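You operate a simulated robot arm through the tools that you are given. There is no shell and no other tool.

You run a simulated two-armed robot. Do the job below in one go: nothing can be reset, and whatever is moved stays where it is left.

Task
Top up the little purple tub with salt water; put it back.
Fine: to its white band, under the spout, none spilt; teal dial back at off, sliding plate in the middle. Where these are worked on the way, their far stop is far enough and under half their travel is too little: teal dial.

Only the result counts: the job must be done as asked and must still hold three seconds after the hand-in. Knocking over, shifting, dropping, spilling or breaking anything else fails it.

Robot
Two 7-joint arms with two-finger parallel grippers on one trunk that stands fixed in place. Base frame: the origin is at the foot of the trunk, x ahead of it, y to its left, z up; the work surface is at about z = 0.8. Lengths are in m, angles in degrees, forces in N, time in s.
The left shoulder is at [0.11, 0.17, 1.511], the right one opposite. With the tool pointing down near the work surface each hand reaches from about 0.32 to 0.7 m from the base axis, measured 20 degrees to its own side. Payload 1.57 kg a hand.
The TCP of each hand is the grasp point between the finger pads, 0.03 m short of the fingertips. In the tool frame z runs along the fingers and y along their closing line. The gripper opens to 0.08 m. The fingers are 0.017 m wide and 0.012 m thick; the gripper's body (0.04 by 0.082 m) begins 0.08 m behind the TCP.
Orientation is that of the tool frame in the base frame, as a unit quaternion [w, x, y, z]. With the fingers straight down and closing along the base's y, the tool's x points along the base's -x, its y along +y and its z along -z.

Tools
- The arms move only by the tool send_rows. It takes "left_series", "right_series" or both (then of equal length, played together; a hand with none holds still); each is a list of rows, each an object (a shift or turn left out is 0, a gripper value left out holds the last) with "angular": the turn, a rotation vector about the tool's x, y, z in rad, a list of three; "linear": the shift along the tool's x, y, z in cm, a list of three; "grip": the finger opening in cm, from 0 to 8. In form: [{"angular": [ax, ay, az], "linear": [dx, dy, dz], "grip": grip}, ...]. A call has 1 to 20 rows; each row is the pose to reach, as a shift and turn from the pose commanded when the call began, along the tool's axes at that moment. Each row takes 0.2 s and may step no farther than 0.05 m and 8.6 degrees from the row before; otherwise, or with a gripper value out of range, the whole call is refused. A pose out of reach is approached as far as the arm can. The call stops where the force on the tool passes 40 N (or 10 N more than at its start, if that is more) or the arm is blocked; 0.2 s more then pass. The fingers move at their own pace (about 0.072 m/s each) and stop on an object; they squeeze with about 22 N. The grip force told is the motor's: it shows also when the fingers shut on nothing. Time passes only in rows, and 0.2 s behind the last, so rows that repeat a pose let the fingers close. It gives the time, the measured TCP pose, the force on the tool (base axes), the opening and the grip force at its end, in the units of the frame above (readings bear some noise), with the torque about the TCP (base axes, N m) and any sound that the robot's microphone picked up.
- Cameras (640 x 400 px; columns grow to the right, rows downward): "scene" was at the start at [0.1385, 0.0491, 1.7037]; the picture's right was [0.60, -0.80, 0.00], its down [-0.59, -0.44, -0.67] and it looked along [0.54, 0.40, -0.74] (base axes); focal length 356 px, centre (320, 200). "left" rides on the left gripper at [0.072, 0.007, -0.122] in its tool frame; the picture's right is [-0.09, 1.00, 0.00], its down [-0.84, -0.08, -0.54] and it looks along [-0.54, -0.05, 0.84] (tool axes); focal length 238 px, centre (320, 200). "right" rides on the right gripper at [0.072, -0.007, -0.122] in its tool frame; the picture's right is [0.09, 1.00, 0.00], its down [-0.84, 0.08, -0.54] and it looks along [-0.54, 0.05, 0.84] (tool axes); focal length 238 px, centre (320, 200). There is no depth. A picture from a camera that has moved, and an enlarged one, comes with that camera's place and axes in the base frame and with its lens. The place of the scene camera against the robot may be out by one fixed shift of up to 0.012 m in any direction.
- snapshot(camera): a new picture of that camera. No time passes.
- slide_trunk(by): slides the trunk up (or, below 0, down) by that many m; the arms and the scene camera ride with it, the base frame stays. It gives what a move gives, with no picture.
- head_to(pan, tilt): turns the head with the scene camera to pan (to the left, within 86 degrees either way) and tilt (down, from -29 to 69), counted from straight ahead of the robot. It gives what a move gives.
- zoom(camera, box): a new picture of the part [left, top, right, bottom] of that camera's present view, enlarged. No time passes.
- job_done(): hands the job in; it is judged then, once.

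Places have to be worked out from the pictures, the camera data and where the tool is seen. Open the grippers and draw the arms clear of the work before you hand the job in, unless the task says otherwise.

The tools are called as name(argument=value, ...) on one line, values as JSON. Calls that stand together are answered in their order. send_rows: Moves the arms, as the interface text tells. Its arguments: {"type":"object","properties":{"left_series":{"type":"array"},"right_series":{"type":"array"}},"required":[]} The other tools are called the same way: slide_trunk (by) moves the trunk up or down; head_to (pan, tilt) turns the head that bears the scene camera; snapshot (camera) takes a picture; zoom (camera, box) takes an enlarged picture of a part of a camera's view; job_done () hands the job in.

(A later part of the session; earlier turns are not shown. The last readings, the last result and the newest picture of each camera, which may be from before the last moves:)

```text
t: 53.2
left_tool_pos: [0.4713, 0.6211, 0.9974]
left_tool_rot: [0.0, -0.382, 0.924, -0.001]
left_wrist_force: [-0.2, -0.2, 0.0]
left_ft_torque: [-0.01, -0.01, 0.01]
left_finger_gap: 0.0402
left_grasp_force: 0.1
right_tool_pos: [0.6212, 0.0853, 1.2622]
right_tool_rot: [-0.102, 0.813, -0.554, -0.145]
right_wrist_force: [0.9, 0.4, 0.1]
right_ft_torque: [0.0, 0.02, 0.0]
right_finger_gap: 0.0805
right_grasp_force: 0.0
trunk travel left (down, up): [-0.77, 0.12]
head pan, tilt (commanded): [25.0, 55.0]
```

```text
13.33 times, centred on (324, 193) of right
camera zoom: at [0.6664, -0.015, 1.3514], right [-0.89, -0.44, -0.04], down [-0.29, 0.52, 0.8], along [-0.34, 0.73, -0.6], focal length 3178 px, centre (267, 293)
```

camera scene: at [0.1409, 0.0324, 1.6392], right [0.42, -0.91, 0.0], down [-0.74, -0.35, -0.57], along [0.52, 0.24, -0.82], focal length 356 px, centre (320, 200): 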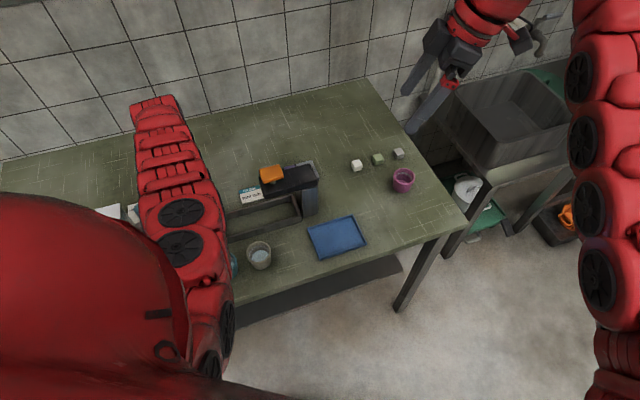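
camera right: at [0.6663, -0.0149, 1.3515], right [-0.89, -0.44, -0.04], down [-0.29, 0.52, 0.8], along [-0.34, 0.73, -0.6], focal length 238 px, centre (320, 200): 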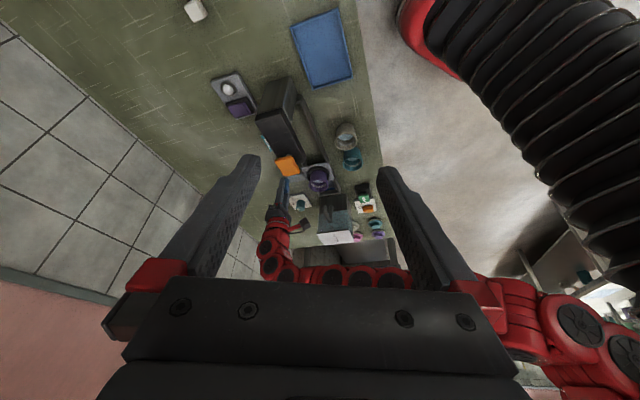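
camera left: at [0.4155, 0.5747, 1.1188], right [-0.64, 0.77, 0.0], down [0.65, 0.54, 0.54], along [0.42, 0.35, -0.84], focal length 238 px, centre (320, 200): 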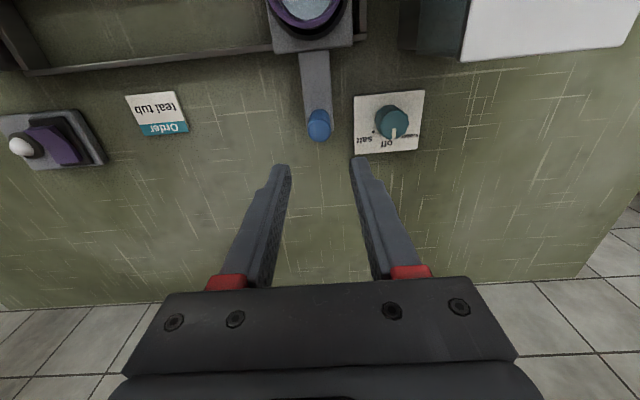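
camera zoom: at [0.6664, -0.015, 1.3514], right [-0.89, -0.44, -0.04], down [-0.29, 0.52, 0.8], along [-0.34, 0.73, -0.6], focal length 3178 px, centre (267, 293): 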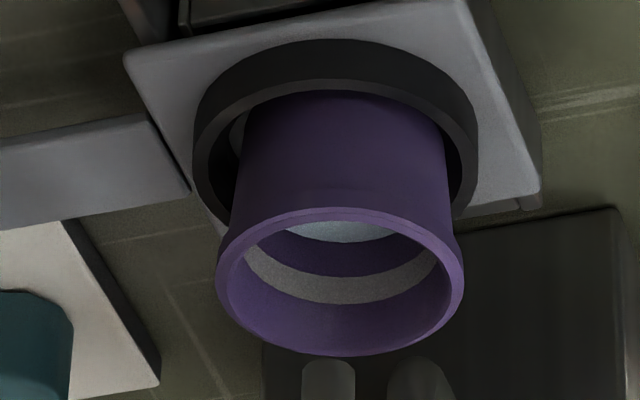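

The knob centre is at about [0.420, 0.691], z 0.81–0.838, diameter 3.5 cm. I will grip it with the hand at +45° yaw (camera away from the tank) and turn to +90°. First I rise and move above it while turning.

send_rows(left_series=[{"linear": [0, 0, -1.5], "angular": [0, 0, 0.1]}, {"linear": [0, 0, -3], "angular": [0, 0, 0.24]}, {"linear": [-0.1, 0.9, -3.5], "angular": [0, 0, 0.38]}, {"linear": [-0.3, 1.8, -3.5], "angular": [0, 0, 0.52]}, {"linear": [-0.4, 2.8, -3.5], "angular": [0, 0, 0.66]}, {"linear": [-0.6, 3.8, -3.5], "angular": [0, 0, 0.8]}, {"linear": [-0.7, 4.8, -3.5], "angular": [0, 0, 0.94]}, {"linear": [-0.9, 5.8, -3.5], "angular": [0, 0, 1.08]}, {"linear": [-1.0, 6.8, -3.5], "angular": [0, 0, 1.22]}, {"linear": [-1.1, 7.8, -3.5], "angular": [0, 0, 1.36]}, {"linear": [-1.3, 8.5, -3.5], "angular": [0, 0, 1.5]}, {"linear": [-1.3, 8.55, -3.5], "angular": [0, 0, 1.571]}, {"linear": [-1.3, 8.55, -3.5], "angular": [0, 0, 1.571]}])

snapshot(camera="left")

snapshot(camera="right")

```text
t: 56.0
left_tool_pos: [0.421, 0.6908, 1.0327]
left_tool_rot: [0.0, 0.383, 0.924, 0.0]
left_wrist_force: [-0.4, 0.5, 0.4]
left_ft_torque: [0.0, 0.02, 0.01]
left_finger_gap: 0.04
left_grasp_force: 0.1
right_tool_pos: [0.6206, 0.0856, 1.2628]
right_tool_rot: [-0.102, 0.814, -0.554, -0.146]
right_wrist_force: [-0.7, -0.6, -0.2]
right_ft_torque: [-0.02, -0.01, 0.0]
right_finger_gap: 0.0799
right_grasp_force: 0.1
trunk travel left (down, up): [-0.77, 0.12]
head pan, tilt (commanded): [25.0, 55.0]
```

```text
taken
camera left: at [0.3741, 0.7458, 1.1536], right [0.77, 0.64, 0.0], down [0.54, -0.65, 0.54], along [0.35, -0.42, -0.84], focal length 238 px, centre (320, 200)
```

left: 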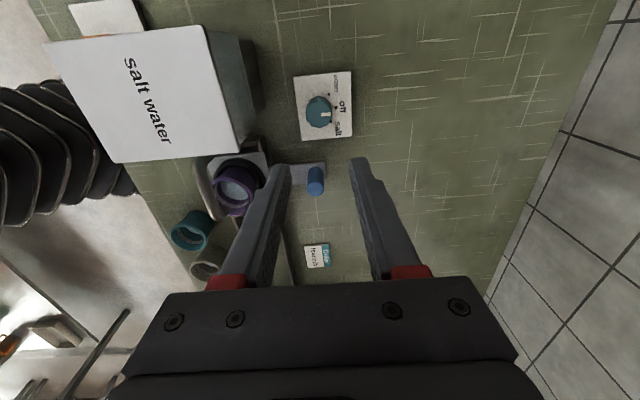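

```text
taken
camera right: at [0.6662, -0.0152, 1.3515], right [-0.89, -0.44, -0.04], down [-0.29, 0.52, 0.8], along [-0.34, 0.73, -0.6], focal length 238 px, centre (320, 200)
```

right: 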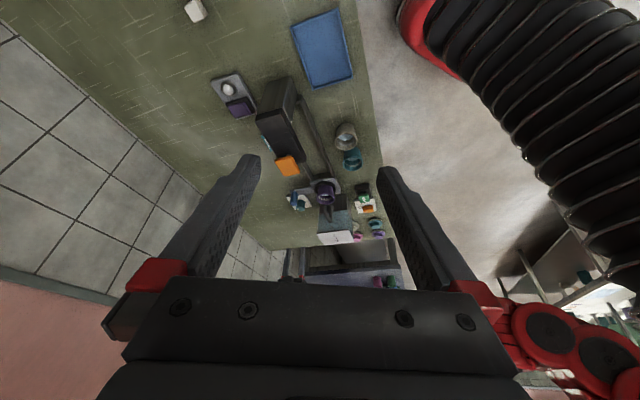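

The dial is right below the hand. I lower the trunk 6 cm to have ample reach there.

slide_trunk(by=-0.06)

zoom(camera="left", box=[240, 60, 400, 160])

snapshot(camera="left")

zoom(camera="right", box=[270, 155, 382, 225])

```text
t: 57.0
left_tool_pos: [0.4216, 0.6907, 0.9724]
left_tool_rot: [0.001, 0.382, 0.924, 0.0]
left_wrist_force: [-0.3, 0.6, -0.4]
left_ft_torque: [0.02, -0.02, 0.01]
left_finger_gap: 0.0401
left_grasp_force: 0.1
right_tool_pos: [0.6205, 0.0855, 1.2027]
right_tool_rot: [-0.102, 0.814, -0.554, -0.145]
right_wrist_force: [0.5, 1.0, -0.1]
right_ft_torque: [-0.02, -0.03, 0.04]
right_finger_gap: 0.08
right_grasp_force: 0.1
trunk travel left (down, up): [-0.71, 0.18]
head pan, tilt (commanded): [25.0, 55.0]
```

```text
4.00 times, centred on (320, 110) of left
camera zoom: at [0.374, 0.7456, 1.0937], right [0.77, 0.64, 0.0], down [0.54, -0.65, 0.54], along [0.35, -0.42, -0.84], focal length 953 px, centre (320, 560)
```

zoom: 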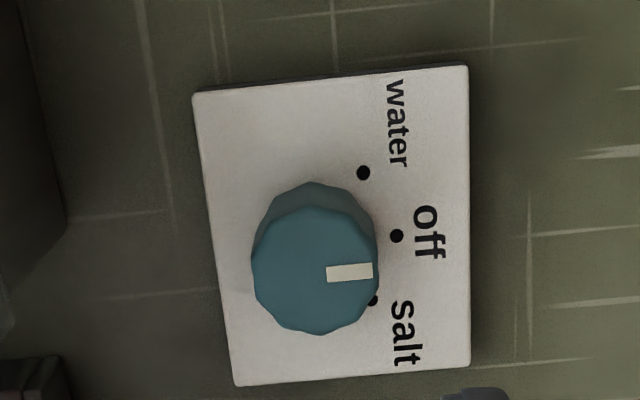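

```text
taken
camera left: at [0.374, 0.7456, 1.0937], right [0.77, 0.64, 0.0], down [0.54, -0.65, 0.54], along [0.35, -0.42, -0.84], focal length 238 px, centre (320, 200)
```

left: 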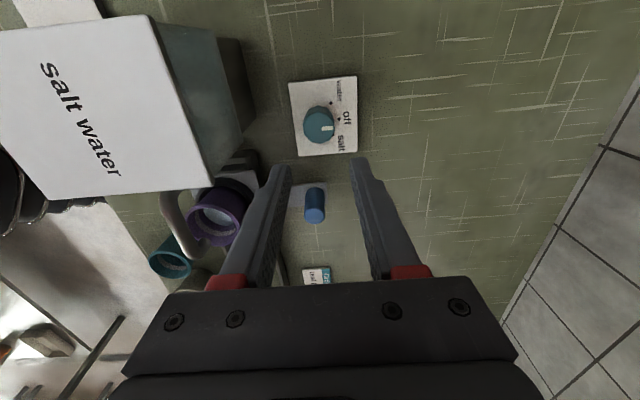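

```text
5.71 times, centred on (326, 190) of right
camera zoom: at [0.666, -0.0153, 1.2917], right [-0.89, -0.44, -0.04], down [-0.29, 0.52, 0.8], along [-0.34, 0.73, -0.6], focal length 1362 px, centre (286, 257)
```

zoom: 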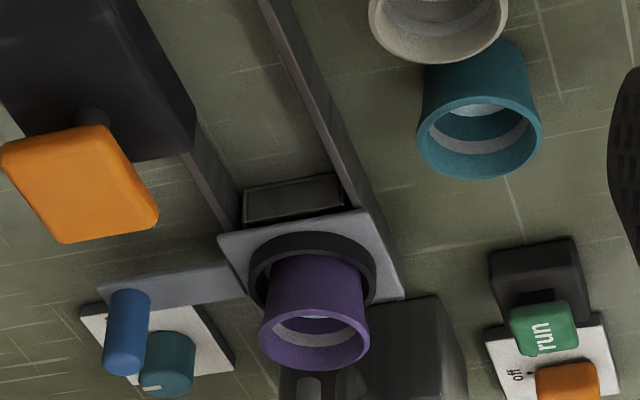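

The knob axis is at about [0.419, 0.689] and the salt mark about 45–50° from off. I bring the right (observer) hand closer so its camera looks into the tub again.

send_rows(right_series=[{"linear": [-2.5, 0, 0.4]}, {"linear": [-5, 0, 0.8]}, {"linear": [-7.5, 0, 1.2]}, {"linear": [-10, -0.1, 1.6]}, {"linear": [-11.2, -0.1, 2.0]}, {"linear": [-11.2, -0.1, 2.0]}])

snapshot(camera="right")

zoom(camera="right", box=[270, 155, 382, 225])

```text
t: 58.4
left_tool_pos: [0.4202, 0.6897, 0.9708]
left_tool_rot: [0.0, 0.383, 0.924, 0.001]
left_wrist_force: [-0.5, -0.4, 0.0]
left_ft_torque: [0.0, -0.04, -0.01]
left_finger_gap: 0.0399
left_grasp_force: 0.0
right_tool_pos: [0.5797, 0.1897, 1.2218]
right_tool_rot: [-0.104, 0.813, -0.554, -0.145]
right_wrist_force: [0.0, -0.5, 0.2]
right_ft_torque: [0.02, 0.0, 0.02]
right_finger_gap: 0.0799
right_grasp_force: 0.1
trunk travel left (down, up): [-0.71, 0.18]
head pan, tilt (commanded): [25.0, 55.0]
```

```text
taken
camera right: at [0.6252, 0.0885, 1.3105], right [-0.9, -0.44, -0.04], down [-0.29, 0.52, 0.8], along [-0.33, 0.73, -0.6], focal length 238 px, centre (320, 200)
```

right: 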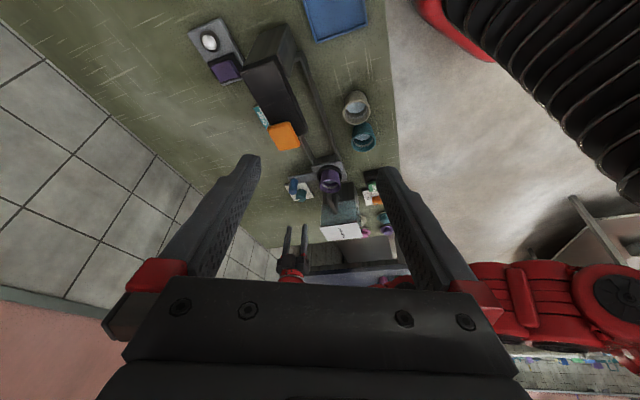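

```text
5.71 times, centred on (326, 190) of right
camera zoom: at [0.6252, 0.0885, 1.3105], right [-0.9, -0.44, -0.04], down [-0.29, 0.52, 0.8], along [-0.33, 0.73, -0.6], focal length 1362 px, centre (286, 257)
```

zoom: 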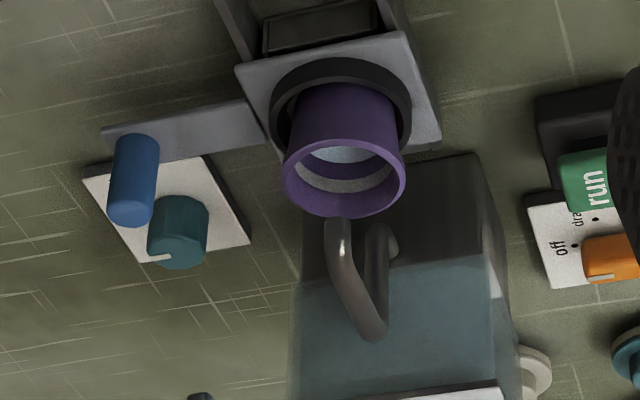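

Good observer view of tub, spout and dial. Now the left hand opens to 5 cm and descends around the knob.

send_rows(left_series=[{"linear": [0, -0.2, 2.5], "grip": 5}, {"linear": [0, -0.2, 5], "grip": 5}, {"linear": [0, -0.2, 7.5], "grip": 5}, {"linear": [0, -0.2, 9.5], "grip": 5}, {"linear": [0, -0.2, 11], "grip": 5}, {"linear": [0, -0.2, 12.0], "grip": 5}, {"linear": [0, -0.2, 12.0], "grip": 5}])

snapshot(camera="left")

zoom(camera="right", box=[270, 165, 382, 235])

```text
t: 60.0
left_tool_pos: [0.4161, 0.684, 0.8621]
left_tool_rot: [0.001, 0.382, 0.924, 0.0]
left_wrist_force: [-0.1, 0.5, -0.8]
left_ft_torque: [0.03, -0.02, 0.02]
left_finger_gap: 0.0502
left_grasp_force: 0.1
left hand out of reach, approached as far as the arm can: row 5, 6, 7
right_tool_pos: [0.58, 0.1884, 1.2215]
right_tool_rot: [-0.105, 0.814, -0.553, -0.146]
right_wrist_force: [-0.8, -0.6, -0.4]
right_ft_torque: [0.0, 0.02, 0.03]
right_finger_gap: 0.0802
right_grasp_force: 0.1
trunk travel left (down, up): [-0.71, 0.18]
head pan, tilt (commanded): [25.0, 55.0]
```

```text
taken
camera left: at [0.3688, 0.7394, 0.9836], right [0.77, 0.64, 0.0], down [0.54, -0.65, 0.54], along [0.35, -0.42, -0.84], focal length 238 px, centre (320, 200)
```

left: 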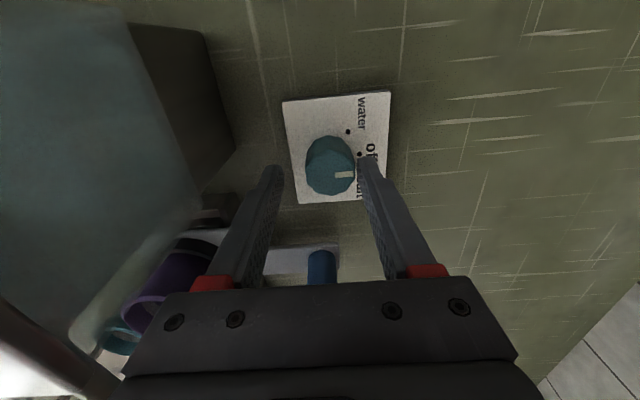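

```text
5.71 times, centred on (326, 200) of right
camera zoom: at [0.6251, 0.0886, 1.3106], right [-0.9, -0.44, -0.04], down [-0.29, 0.52, 0.8], along [-0.33, 0.73, -0.6], focal length 1362 px, centre (286, 200)
```

zoom: 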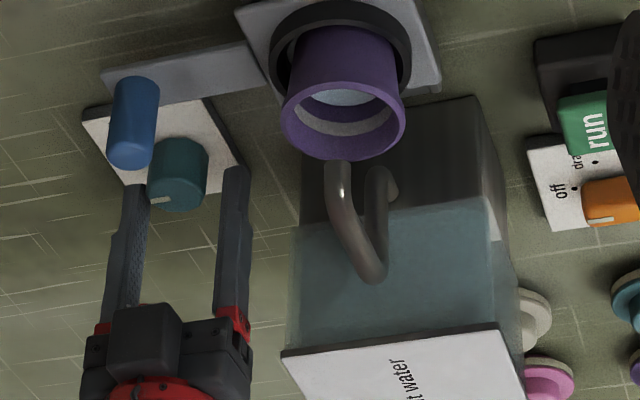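

The arm ran out of reach at z=0.862. I rise again, then lower the trunk by another 10 cm.

send_rows(left_series=[{"linear": [0, 0, -2]}, {"linear": [0, 0, -5]}, {"linear": [0, 0, -8.5]}, {"linear": [0, 0, -12]}, {"linear": [0, 0, -15]}, {"linear": [0, 0, -18]}, {"linear": [0, 0, -18]}])

slide_trunk(by=-0.1)

snapshot(camera="left")

snapshot(camera="right")

```text
t: 61.6
left_tool_pos: [0.4178, 0.6841, 1.0413]
left_tool_rot: [0.001, 0.383, 0.924, -0.001]
left_wrist_force: [-1.0, 0.3, -0.3]
left_ft_torque: [0.01, 0.0, -0.01]
left_finger_gap: 0.05
left_grasp_force: 0.0
right_tool_pos: [0.5797, 0.19, 1.2219]
right_tool_rot: [-0.104, 0.813, -0.554, -0.146]
right_wrist_force: [-0.4, -0.1, 0.4]
right_ft_torque: [-0.03, 0.0, -0.02]
right_finger_gap: 0.0798
right_grasp_force: 0.0
trunk travel left (down, up): [-0.71, 0.18]
head pan, tilt (commanded): [25.0, 55.0]
```

```text
t: 63.0
left_tool_pos: [0.4151, 0.6845, 0.9413]
left_tool_rot: [0.001, 0.382, 0.924, 0.001]
left_wrist_force: [0.9, 0.8, -0.5]
left_ft_torque: [0.02, 0.01, 0.0]
left_finger_gap: 0.0498
left_grasp_force: 0.1
right_tool_pos: [0.5799, 0.1891, 1.1219]
right_tool_rot: [-0.104, 0.813, -0.554, -0.146]
right_wrist_force: [0.0, 0.5, 0.0]
right_ft_torque: [0.02, 0.03, -0.01]
right_finger_gap: 0.0798
right_grasp_force: 0.0
trunk travel left (down, up): [-0.61, 0.28]
head pan, tilt (commanded): [25.0, 55.0]
```

```text
taken
camera left: at [0.3691, 0.7393, 1.0631], right [0.77, 0.64, 0.0], down [0.54, -0.65, 0.54], along [0.35, -0.42, -0.84], focal length 238 px, centre (320, 200)
```

left: 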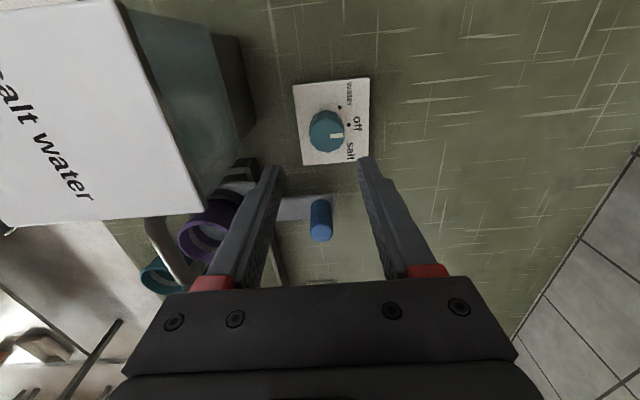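

```text
taken
camera right: at [0.6249, 0.0884, 1.2108], right [-0.9, -0.44, -0.04], down [-0.29, 0.52, 0.8], along [-0.33, 0.73, -0.6], focal length 238 px, centre (320, 200)
```

right: 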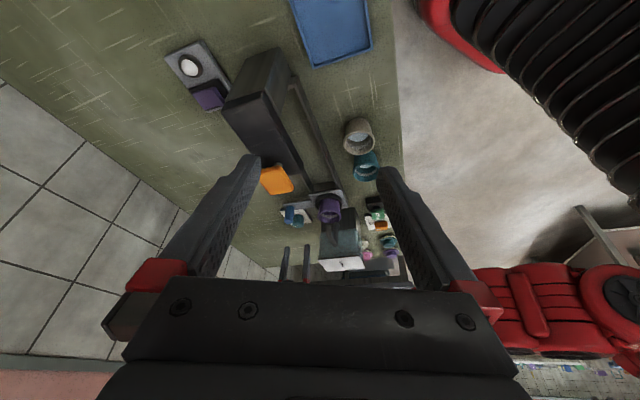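

I raise the right hand back up 10 cm for the view, and zoom on the dial to re-centre the left hand.

send_rows(right_series=[{"linear": [-1, 0, -2.5]}, {"linear": [-2, 0, -5]}, {"linear": [-3, 0, -7.5]}, {"linear": [-3.5, 0, -9.4]}, {"linear": [-3.5, 0, -9.4]}])

zoom(camera="left", box=[240, 70, 400, 170])

zoom(camera="right", box=[270, 155, 382, 225])

```text
t: 64.2
left_tool_pos: [0.4162, 0.6847, 0.9412]
left_tool_rot: [0.001, 0.383, 0.924, 0.001]
left_wrist_force: [0.5, 0.0, 0.6]
left_ft_torque: [-0.01, 0.03, -0.03]
left_finger_gap: 0.05
left_grasp_force: 0.1
right_tool_pos: [0.5799, 0.1894, 1.1212]
right_tool_rot: [-0.104, 0.813, -0.553, -0.146]
right_wrist_force: [-0.6, 0.0, 0.2]
right_ft_torque: [-0.01, -0.01, 0.0]
right_finger_gap: 0.0801
right_grasp_force: 0.1
right hand out of reach, approached as far as the arm can: row 1, 2, 3, 4, 5
trunk travel left (down, up): [-0.61, 0.28]
head pan, tilt (commanded): [25.0, 55.0]
```

```text
4.00 times, centred on (320, 120) of left
camera zoom: at [0.3694, 0.7395, 1.0628], right [0.77, 0.64, 0.0], down [0.54, -0.65, 0.54], along [0.35, -0.42, -0.84], focal length 953 px, centre (320, 520)
```

zoom: 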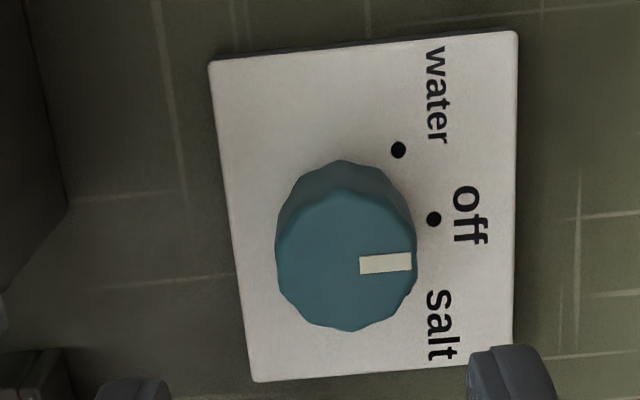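

```text
5.71 times, centred on (326, 190) of right
camera zoom: at [0.6252, 0.0886, 1.2105], right [-0.9, -0.44, -0.04], down [-0.29, 0.52, 0.8], along [-0.33, 0.73, -0.6], focal length 1362 px, centre (286, 257)
```

zoom: 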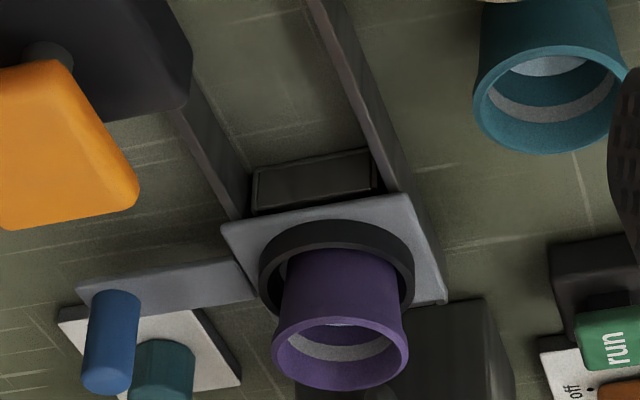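

The right arm is at its upper limit there. I raise the trunk 5 cm as a compromise, then re-centre the left hand over the knob (5 mm along its closing line).

slide_trunk(by=0.05)

send_rows(left_series=[{"linear": [0, 0.5, 2], "grip": 5}, {"linear": [0, 0.5, 5], "grip": 5}, {"linear": [0, 0.5, 8], "grip": 5}, {"linear": [0, 0.5, 11], "grip": 5}, {"linear": [0, 0.5, 13], "grip": 5}, {"linear": [0, 0.5, 13], "grip": 5}])

snapshot(camera="left")

zoom(camera="right", box=[270, 155, 382, 225])

```text
t: 65.1
left_tool_pos: [0.4164, 0.6845, 0.9903]
left_tool_rot: [0.001, 0.383, 0.924, 0.0]
left_wrist_force: [-0.3, -0.6, 0.5]
left_ft_torque: [-0.03, 0.0, 0.0]
left_finger_gap: 0.0501
left_grasp_force: 0.0
right_tool_pos: [0.5806, 0.1899, 1.1718]
right_tool_rot: [-0.104, 0.813, -0.554, -0.146]
right_wrist_force: [-0.2, 0.1, 0.0]
right_ft_torque: [0.03, 0.0, -0.02]
right_finger_gap: 0.0798
right_grasp_force: 0.0
trunk travel left (down, up): [-0.66, 0.23]
head pan, tilt (commanded): [25.0, 55.0]
```

```text
t: 66.5
left_tool_pos: [0.4206, 0.6893, 0.8611]
left_tool_rot: [0.001, 0.382, 0.924, 0.0]
left_wrist_force: [-0.1, -0.1, -0.2]
left_ft_torque: [0.0, -0.01, -0.02]
left_finger_gap: 0.0495
left_grasp_force: 0.0
right_tool_pos: [0.58, 0.1884, 1.1725]
right_tool_rot: [-0.105, 0.813, -0.553, -0.146]
right_wrist_force: [0.8, -0.9, 0.4]
right_ft_torque: [0.02, 0.0, 0.03]
right_finger_gap: 0.0801
right_grasp_force: 0.0
trunk travel left (down, up): [-0.66, 0.23]
head pan, tilt (commanded): [25.0, 55.0]
```

```text
taken
camera left: at [0.3726, 0.7434, 0.9827], right [0.77, 0.64, 0.0], down [0.54, -0.65, 0.54], along [0.35, -0.42, -0.84], focal length 238 px, centre (320, 200)
```

left: 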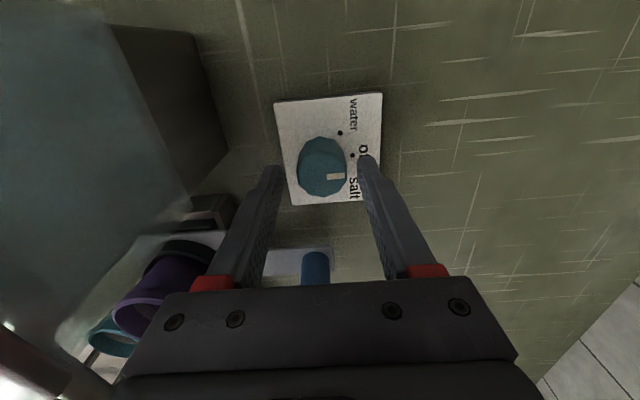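

```text
5.71 times, centred on (326, 190) of right
camera zoom: at [0.6252, 0.0883, 1.2605], right [-0.9, -0.44, -0.04], down [-0.29, 0.52, 0.8], along [-0.33, 0.73, -0.6], focal length 1362 px, centre (286, 257)
```

zoom: 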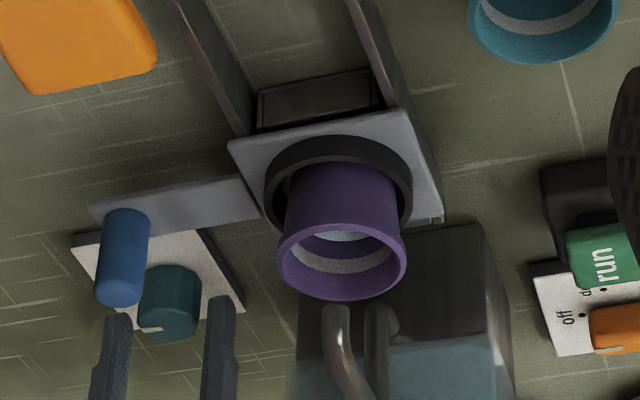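

In reach now. I zoom to check centring on the knob before the final descent.

zoom(camera="left", box=[256, 115, 384, 195])

zoom(camera="right", box=[276, 190, 324, 220])

```text
5.00 times, centred on (320, 155) of left
camera zoom: at [0.3726, 0.7434, 0.9827], right [0.77, 0.64, 0.0], down [0.54, -0.65, 0.54], along [0.35, -0.42, -0.84], focal length 1192 px, centre (320, 425)
```

zoom: 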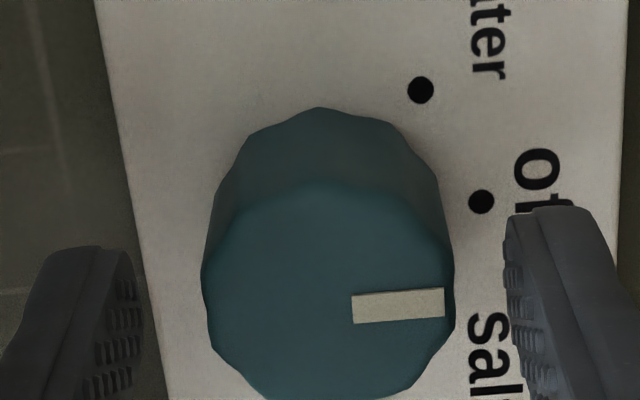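

```text
13.33 times, centred on (300, 205) of right
camera zoom: at [0.6252, 0.0883, 1.2605], right [-0.9, -0.44, -0.04], down [-0.29, 0.52, 0.8], along [-0.33, 0.73, -0.6], focal length 3178 px, centre (587, 133)
```

zoom: 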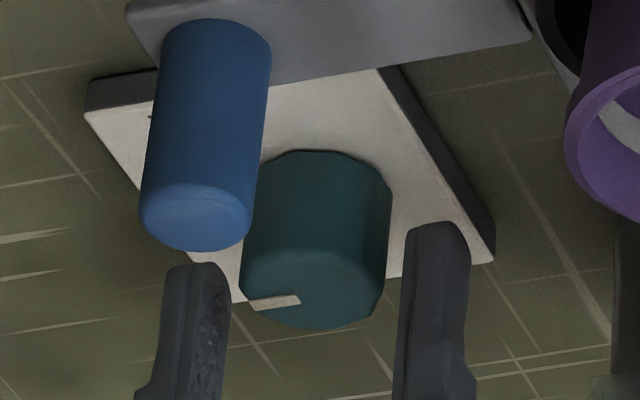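

Centred within about 1 mm. I descend 1 cm and close on the knob.

send_rows(left_series=[{"linear": [0, 0, 0.5], "grip": 5}, {"linear": [0, 0, 1.0], "grip": 5}, {"linear": [0, 0, 1.0], "grip": 4}, {"linear": [0, 0, 1.0], "grip": 3.2}, {"linear": [0, 0, 1.0], "grip": 2.8}, {"linear": [0, 0, 1.0], "grip": 2.8}])

zoom(camera="right", box=[270, 170, 350, 220])

snapshot(camera="left")

```text
t: 67.9
left_tool_pos: [0.4195, 0.6887, 0.8508]
left_tool_rot: [0.0, 0.382, 0.924, 0.001]
left_wrist_force: [4.0, 5.0, 1.2]
left_ft_torque: [0.21, -0.12, 0.04]
left_finger_gap: 0.033
left_grasp_force: 40.7
right_tool_pos: [0.5795, 0.189, 1.1714]
right_tool_rot: [-0.104, 0.814, -0.553, -0.145]
right_wrist_force: [-0.3, -0.2, -0.5]
right_ft_torque: [-0.03, 0.03, 0.0]
right_finger_gap: 0.08
right_grasp_force: 0.0
trunk travel left (down, up): [-0.66, 0.23]
head pan, tilt (commanded): [25.0, 55.0]
```

```text
8.00 times, centred on (310, 195) of right
camera zoom: at [0.6258, 0.089, 1.2602], right [-0.9, -0.44, -0.04], down [-0.29, 0.52, 0.8], along [-0.33, 0.73, -0.6], focal length 1907 px, centre (400, 240)
```

zoom: 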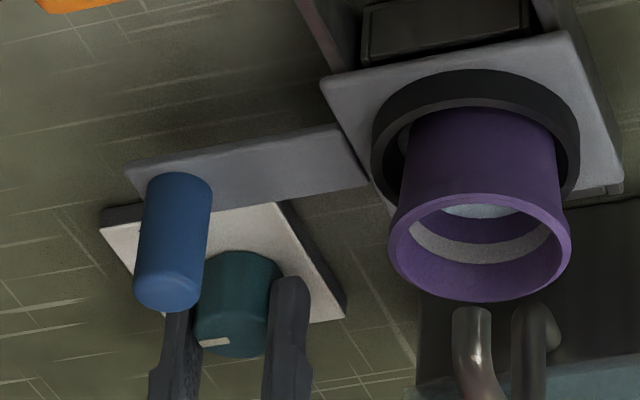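

```text
taken
camera left: at [0.3738, 0.7441, 0.9725], right [0.77, 0.64, 0.0], down [0.54, -0.65, 0.54], along [0.35, -0.42, -0.84], focal length 238 px, centre (320, 200)
```

left: 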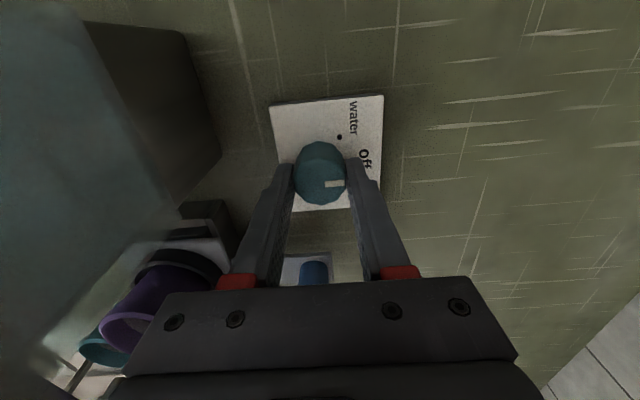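

Knob gripped with the pointer at off. I turn it clockwise (toward salt) by about 17° first, which should still be under half travel, and check the torque and the spout.

send_rows(left_series=[{"angular": [0, 0, 0.1]}, {"angular": [0, 0, 0.2]}, {"angular": [0, 0, 0.3]}])

zoom(camera="right", box=[270, 170, 350, 220])

snapshot(camera="left")

```text
t: 68.7
left_tool_pos: [0.421, 0.6903, 0.851]
left_tool_rot: [0.001, 0.517, 0.856, 0.001]
left_wrist_force: [7.4, 9.9, 4.5]
left_ft_torque: [0.24, -0.66, -0.01]
left_finger_gap: 0.0329
left_grasp_force: 40.8
right_tool_pos: [0.5801, 0.1905, 1.1708]
right_tool_rot: [-0.104, 0.814, -0.553, -0.146]
right_wrist_force: [0.3, 0.3, -0.2]
right_ft_torque: [-0.02, 0.0, -0.01]
right_finger_gap: 0.08
right_grasp_force: 0.0
trunk travel left (down, up): [-0.66, 0.23]
head pan, tilt (commanded): [25.0, 55.0]
```

```text
8.00 times, centred on (310, 195) of right
camera zoom: at [0.626, 0.0892, 1.2601], right [-0.9, -0.44, -0.04], down [-0.29, 0.52, 0.8], along [-0.33, 0.73, -0.6], focal length 1907 px, centre (400, 240)
```

zoom: 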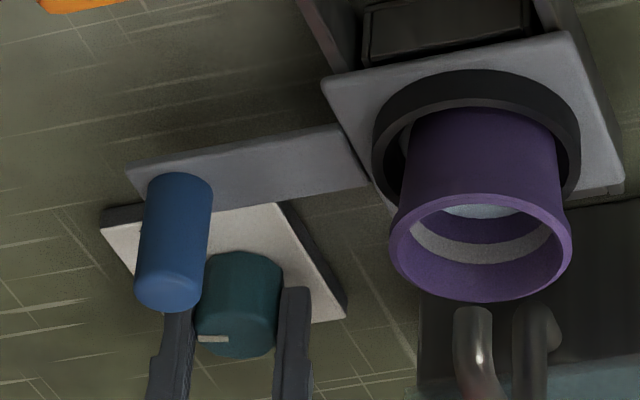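

```text
taken
camera left: at [0.3922, 0.7551, 0.9725], right [0.92, 0.38, 0.0], down [0.32, -0.78, 0.54], along [0.21, -0.5, -0.84], focal length 238 px, centre (320, 200)
```

left: 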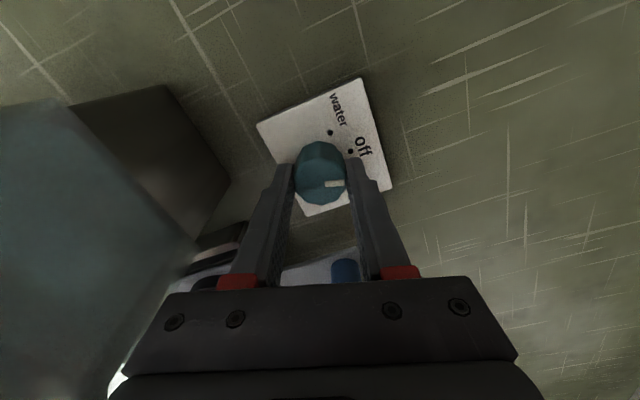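

The knob turns with the fingers and nothing flows yet. I turn further to about 29° and look.

send_rows(left_series=[{"angular": [0, 0, 0.1]}, {"angular": [0, 0, 0.2]}])

zoom(camera="right", box=[290, 170, 370, 220])

```text
t: 69.3
left_tool_pos: [0.4209, 0.6891, 0.8512]
left_tool_rot: [0.001, 0.6, 0.8, 0.001]
left_wrist_force: [9.3, 11.3, 4.1]
left_ft_torque: [0.17, -0.23, 0.02]
left_finger_gap: 0.0332
left_grasp_force: 41.5
right_tool_pos: [0.5805, 0.1901, 1.1717]
right_tool_rot: [-0.104, 0.813, -0.554, -0.146]
right_wrist_force: [0.2, 0.2, -0.6]
right_ft_torque: [-0.04, 0.01, 0.0]
right_finger_gap: 0.0801
right_grasp_force: 0.1
trunk travel left (down, up): [-0.66, 0.23]
head pan, tilt (commanded): [25.0, 55.0]
```

```text
8.00 times, centred on (330, 195) of right
camera zoom: at [0.6261, 0.0894, 1.26], right [-0.9, -0.44, -0.04], down [-0.29, 0.52, 0.8], along [-0.33, 0.73, -0.6], focal length 1907 px, centre (240, 240)
```

zoom: 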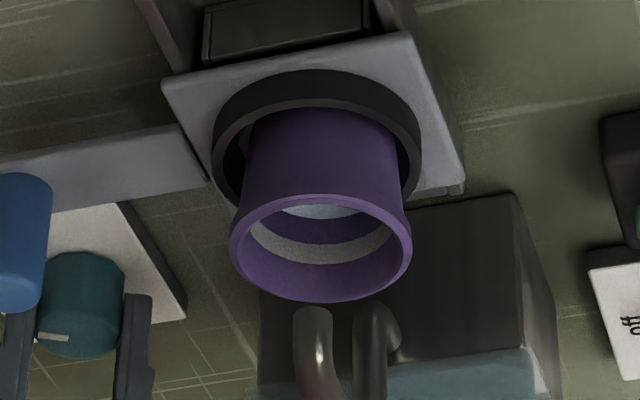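

Still nothing at 29°. I turn on to about 37° and look again.

send_rows(left_series=[{"angular": [0, 0, 0.075]}, {"angular": [0, 0, 0.15]}])

zoom(camera="right", box=[290, 170, 370, 220])

```text
t: 69.9
left_tool_pos: [0.4196, 0.6896, 0.8505]
left_tool_rot: [0.0, 0.658, 0.753, 0.0]
left_wrist_force: [7.7, 10.3, 4.1]
left_ft_torque: [0.38, -0.27, 0.0]
left_finger_gap: 0.033
left_grasp_force: 40.8
right_tool_pos: [0.5811, 0.1896, 1.1714]
right_tool_rot: [-0.105, 0.813, -0.554, -0.145]
right_wrist_force: [0.5, 0.4, 1.1]
right_ft_torque: [0.02, -0.02, -0.03]
right_finger_gap: 0.0801
right_grasp_force: 0.1
trunk travel left (down, up): [-0.66, 0.23]
head pan, tilt (commanded): [25.0, 55.0]
```

```text
8.00 times, centred on (330, 195) of right
camera zoom: at [0.6259, 0.0893, 1.2601], right [-0.9, -0.44, -0.04], down [-0.29, 0.52, 0.8], along [-0.33, 0.73, -0.6], focal length 1907 px, centre (240, 240)
```

zoom: 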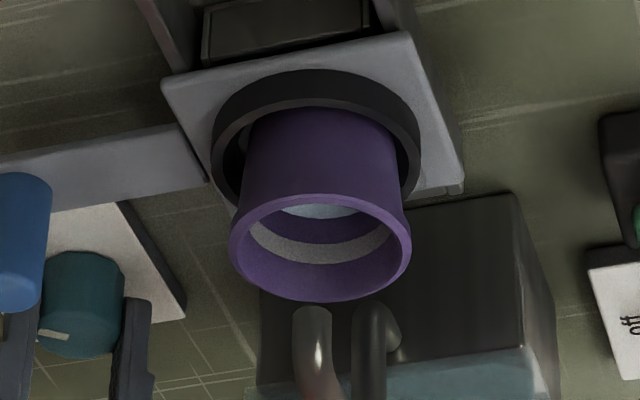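

No flow yet at 37°. I turn to about 46°.

send_rows(left_series=[{"angular": [0, 0, 0.075]}, {"angular": [0, 0, 0.15]}])

zoom(camera="right", box=[290, 170, 370, 220])

snapshot(camera="left")

```text
t: 70.5
left_tool_pos: [0.4201, 0.6897, 0.8511]
left_tool_rot: [0.001, 0.713, 0.702, 0.001]
left_wrist_force: [7.5, 11.6, 5.1]
left_ft_torque: [0.27, -0.25, -0.05]
left_finger_gap: 0.0331
left_grasp_force: 41.2
right_tool_pos: [0.5809, 0.1899, 1.1718]
right_tool_rot: [-0.105, 0.813, -0.554, -0.146]
right_wrist_force: [0.5, -0.2, 0.5]
right_ft_torque: [-0.01, 0.0, -0.03]
right_finger_gap: 0.0802
right_grasp_force: 0.1
trunk travel left (down, up): [-0.66, 0.23]
head pan, tilt (commanded): [25.0, 55.0]
```

```text
8.00 times, centred on (330, 195) of right
camera zoom: at [0.6256, 0.0894, 1.2602], right [-0.9, -0.44, -0.04], down [-0.29, 0.52, 0.8], along [-0.33, 0.73, -0.6], focal length 1907 px, centre (240, 240)
```

zoom: 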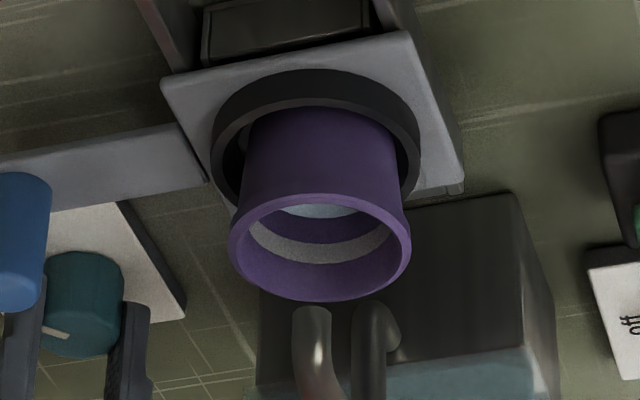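

```text
taken
camera left: at [0.4275, 0.7603, 0.9725], right [0.99, -0.11, 0.0], down [-0.09, -0.84, 0.54], along [-0.06, -0.54, -0.84], focal length 238 px, centre (320, 200)
```

left: 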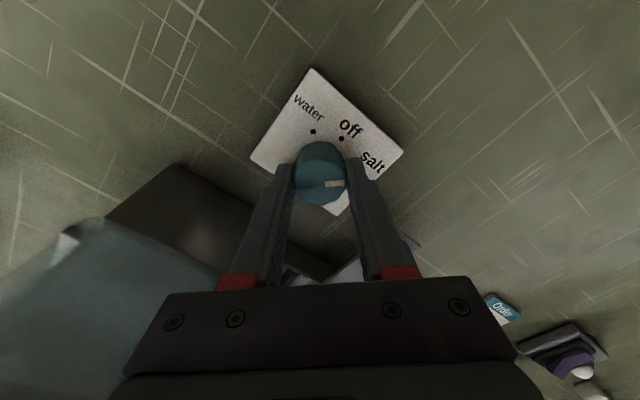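

The pointer is now at the salt mark. I hold briefly (0.4 s) and compare the water level.

send_rows(left_series=[{"angular": [0, 0, 0]}, {"angular": [0, 0, 0]}])

zoom(camera="right", box=[305, 180, 353, 210])

```text
t: 71.1
left_tool_pos: [0.4204, 0.6886, 0.8506]
left_tool_rot: [0.001, 0.712, 0.702, 0.001]
left_wrist_force: [7.1, 11.9, 5.4]
left_ft_torque: [0.31, -0.25, 0.01]
left_finger_gap: 0.0331
left_grasp_force: 41.3
right_tool_pos: [0.5805, 0.1893, 1.1724]
right_tool_rot: [-0.103, 0.814, -0.553, -0.145]
right_wrist_force: [-0.3, -0.9, 0.2]
right_ft_torque: [0.05, 0.03, 0.05]
right_finger_gap: 0.08
right_grasp_force: 0.0
trunk travel left (down, up): [-0.66, 0.23]
head pan, tilt (commanded): [25.0, 55.0]
```

```text
13.33 times, centred on (329, 195) of right
camera zoom: at [0.6257, 0.0893, 1.2602], right [-0.9, -0.44, -0.04], down [-0.29, 0.52, 0.8], along [-0.33, 0.73, -0.6], focal length 3178 px, centre (200, 267)
```

zoom: 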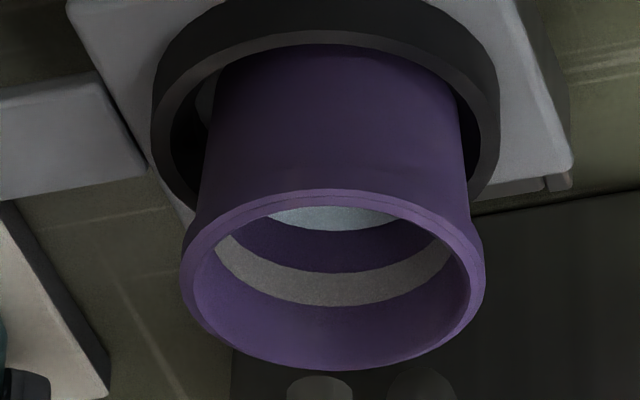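

No visible change. I hold another second to see whether anything flows slowly.

send_rows(left_series=[{"angular": [0, 0, 0]}, {"angular": [0, 0, 0]}, {"angular": [0, 0, 0]}, {"angular": [0, 0, 0]}])

zoom(camera="right", box=[305, 180, 353, 210])

zoom(camera="right", box=[270, 160, 430, 260])

```text
t: 72.1
left_tool_pos: [0.4208, 0.6897, 0.8502]
left_tool_rot: [0.001, 0.712, 0.702, 0.0]
left_wrist_force: [7.6, 11.9, 6.4]
left_ft_torque: [0.45, -0.21, 0.01]
left_finger_gap: 0.0329
left_grasp_force: 40.9
right_tool_pos: [0.5803, 0.1908, 1.1708]
right_tool_rot: [-0.104, 0.814, -0.553, -0.145]
right_wrist_force: [-0.3, -1.0, -0.3]
right_ft_torque: [0.02, 0.0, 0.0]
right_finger_gap: 0.0801
right_grasp_force: 0.2
trunk travel left (down, up): [-0.66, 0.23]
head pan, tilt (commanded): [25.0, 55.0]
```

```text
13.33 times, centred on (329, 195) of right
camera zoom: at [0.6257, 0.0893, 1.2602], right [-0.9, -0.44, -0.04], down [-0.29, 0.52, 0.8], along [-0.33, 0.73, -0.6], focal length 3178 px, centre (200, 267)
```

zoom: 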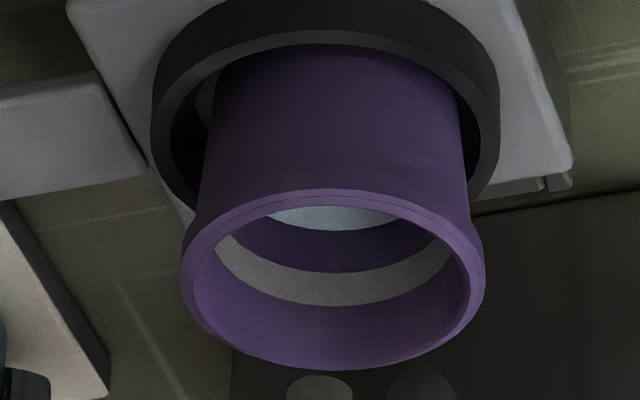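

```text
4.00 times, centred on (350, 210) of right
camera zoom: at [0.6257, 0.0893, 1.2602], right [-0.9, -0.44, -0.04], down [-0.29, 0.52, 0.8], along [-0.33, 0.73, -0.6], focal length 953 px, centre (200, 160)
```

zoom: 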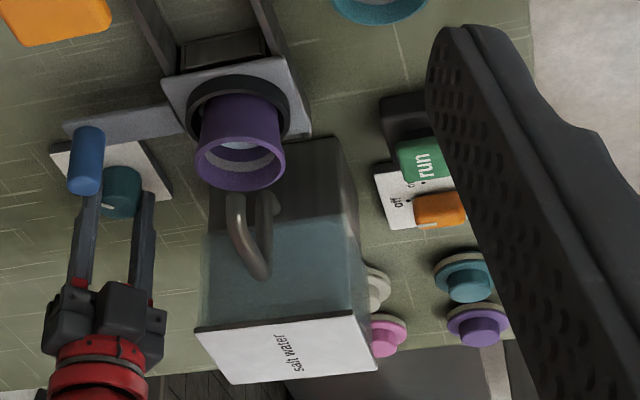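

Still no flow. Before considering the run button, I check whether the dial turns further to its stop.

send_rows(left_series=[{"angular": [0, 0, 0.07]}, {"angular": [0, 0, 0.14]}])

zoom(camera="left", box=[240, 90, 416, 200])

zoom(camera="right", box=[290, 170, 370, 220])

```text
t: 72.7
left_tool_pos: [0.4211, 0.6885, 0.8501]
left_tool_rot: [0.001, 0.76, 0.65, 0.001]
left_wrist_force: [7.3, 13.7, 7.9]
left_ft_torque: [-0.07, -0.15, 0.03]
left_finger_gap: 0.0331
left_grasp_force: 41.3
right_tool_pos: [0.5806, 0.1908, 1.1721]
right_tool_rot: [-0.104, 0.813, -0.553, -0.146]
right_wrist_force: [0.3, -0.8, -0.5]
right_ft_torque: [-0.01, 0.0, -0.04]
right_finger_gap: 0.0797
right_grasp_force: 0.1
trunk travel left (down, up): [-0.66, 0.23]
head pan, tilt (commanded): [25.0, 55.0]
```

```text
3.64 times, centred on (328, 145) of left
camera zoom: at [0.4372, 0.7584, 0.9725], right [0.97, -0.24, 0.0], down [-0.21, -0.81, 0.54], along [-0.13, -0.53, -0.84], focal length 867 px, centre (291, 400)
```

zoom: 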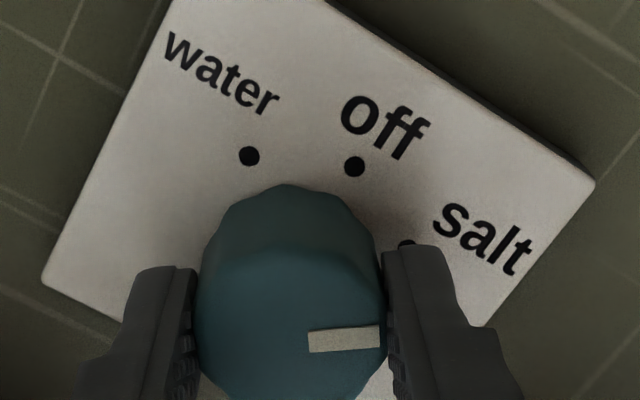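

```text
8.00 times, centred on (330, 195) of right
camera zoom: at [0.6257, 0.0894, 1.2602], right [-0.9, -0.44, -0.04], down [-0.29, 0.52, 0.8], along [-0.33, 0.73, -0.6], focal length 1907 px, centre (240, 240)
```

zoom: 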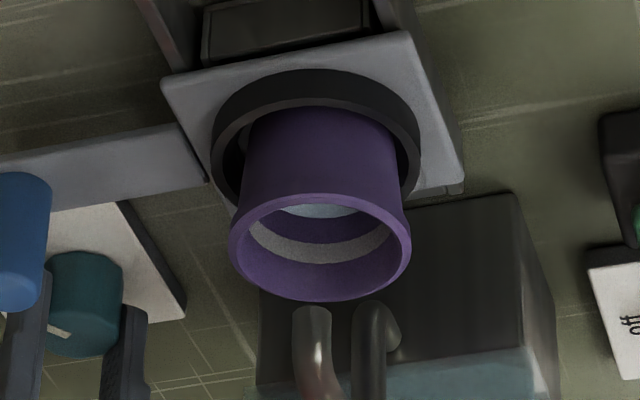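

The pointer is now slightly past the salt dot and still no flow. I turn a little more to find the stop.

send_rows(left_series=[{"angular": [0, 0, 0.07]}, {"angular": [0, 0, 0.14]}])

zoom(camera="left", box=[240, 90, 416, 200])

zoom(camera="right", box=[290, 170, 370, 220])

```text
t: 73.3
left_tool_pos: [0.4197, 0.6868, 0.8512]
left_tool_rot: [0.0, 0.803, 0.596, -0.001]
left_wrist_force: [3.6, 3.2, 7.3]
left_ft_torque: [-0.07, -0.05, 0.47]
left_finger_gap: 0.033
left_grasp_force: 41.0
right_tool_pos: [0.5807, 0.1901, 1.1716]
right_tool_rot: [-0.104, 0.813, -0.554, -0.147]
right_wrist_force: [0.0, 0.5, -0.1]
right_ft_torque: [-0.01, 0.02, -0.03]
right_finger_gap: 0.0798
right_grasp_force: 0.0
trunk travel left (down, up): [-0.66, 0.23]
head pan, tilt (commanded): [25.0, 55.0]
```

```text
3.64 times, centred on (328, 145) of left
camera zoom: at [0.4464, 0.7535, 0.9723], right [0.93, -0.38, 0.0], down [-0.32, -0.78, 0.54], along [-0.2, -0.5, -0.84], focal length 867 px, centre (291, 400)
```

zoom: 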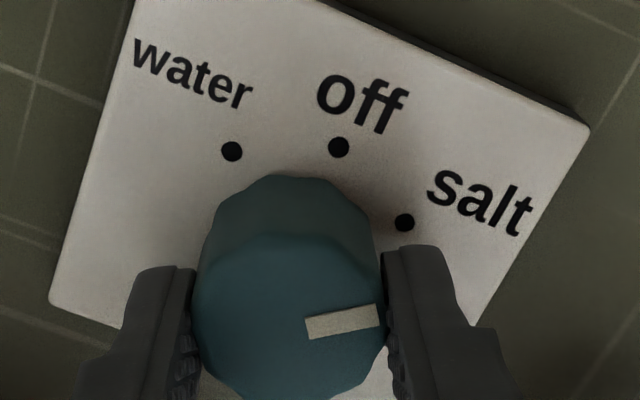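

```text
8.00 times, centred on (330, 195) of right
camera zoom: at [0.6251, 0.0882, 1.2606], right [-0.9, -0.44, -0.04], down [-0.29, 0.52, 0.8], along [-0.33, 0.73, -0.6], focal length 1907 px, centre (240, 240)
```

zoom: 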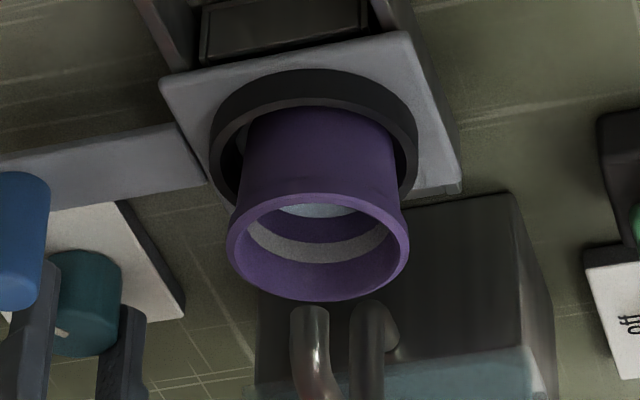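

The stop is reached at about 55° (torque 0.47 N·m) and still no flow, so something else must start it. I relax the dial slightly off the stop and examine the other controls: the run button and the panel with the purple rocker.

send_rows(left_series=[{"angular": [0, 0, -0.07]}, {"angular": [0, 0, -0.12]}])

zoom(camera="right", box=[160, 10, 288, 90])

zoom(camera="right", box=[340, 170, 436, 230])

snapshot(camera="right")

```text
t: 73.9
left_tool_pos: [0.4199, 0.6862, 0.8514]
left_tool_rot: [0.0, 0.766, 0.643, 0.0]
left_wrist_force: [1.2, -0.7, 0.5]
left_ft_torque: [-0.05, -0.1, -0.03]
left_finger_gap: 0.0328
left_grasp_force: 41.1
right_tool_pos: [0.5792, 0.1894, 1.1722]
right_tool_rot: [-0.105, 0.813, -0.554, -0.146]
right_wrist_force: [0.6, -0.3, -0.2]
right_ft_torque: [0.02, 0.02, 0.01]
right_finger_gap: 0.0802
right_grasp_force: 0.1
trunk travel left (down, up): [-0.66, 0.23]
head pan, tilt (commanded): [25.0, 55.0]
```

```text
5.00 times, centred on (224, 50) of right
camera zoom: at [0.6251, 0.0883, 1.2605], right [-0.9, -0.44, -0.04], down [-0.29, 0.52, 0.8], along [-0.33, 0.73, -0.6], focal length 1192 px, centre (800, 950)
```

zoom: 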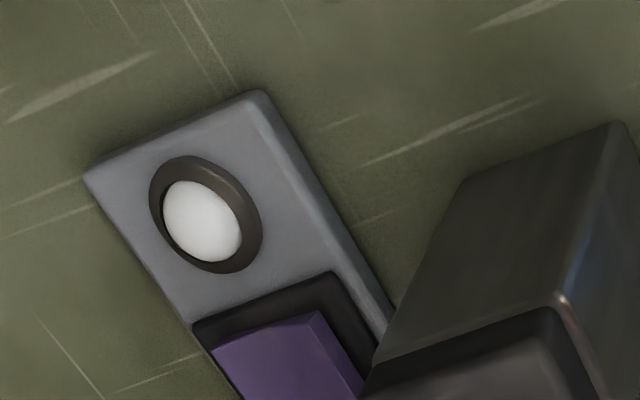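

```text
6.67 times, centred on (388, 200) of right
camera zoom: at [0.6251, 0.0883, 1.2605], right [-0.9, -0.44, -0.04], down [-0.29, 0.52, 0.8], along [-0.33, 0.73, -0.6], focal length 1589 px, centre (-133, 200)
```

zoom: 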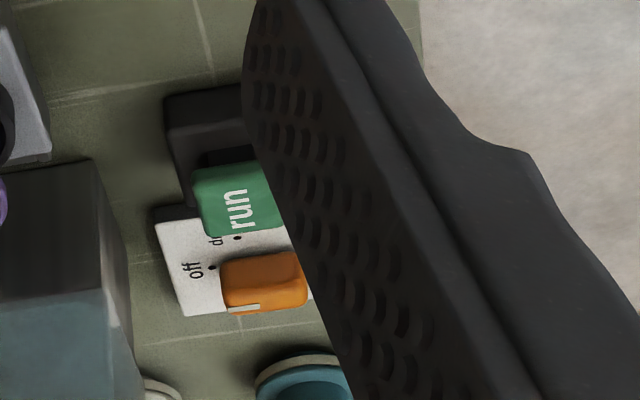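

```text
taken
camera right: at [0.6251, 0.0883, 1.2605], right [-0.9, -0.44, -0.04], down [-0.29, 0.52, 0.8], along [-0.33, 0.73, -0.6], focal length 238 px, centre (320, 200)
```

right: 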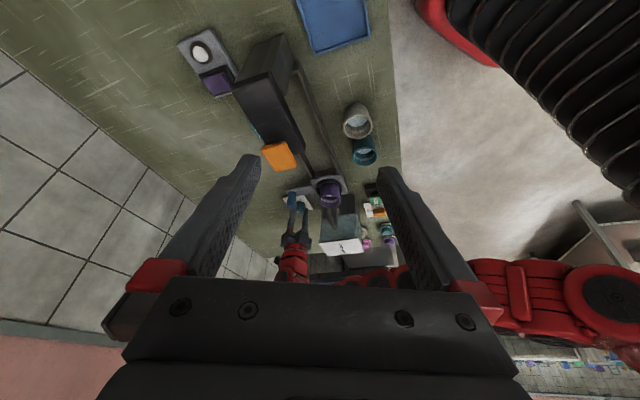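

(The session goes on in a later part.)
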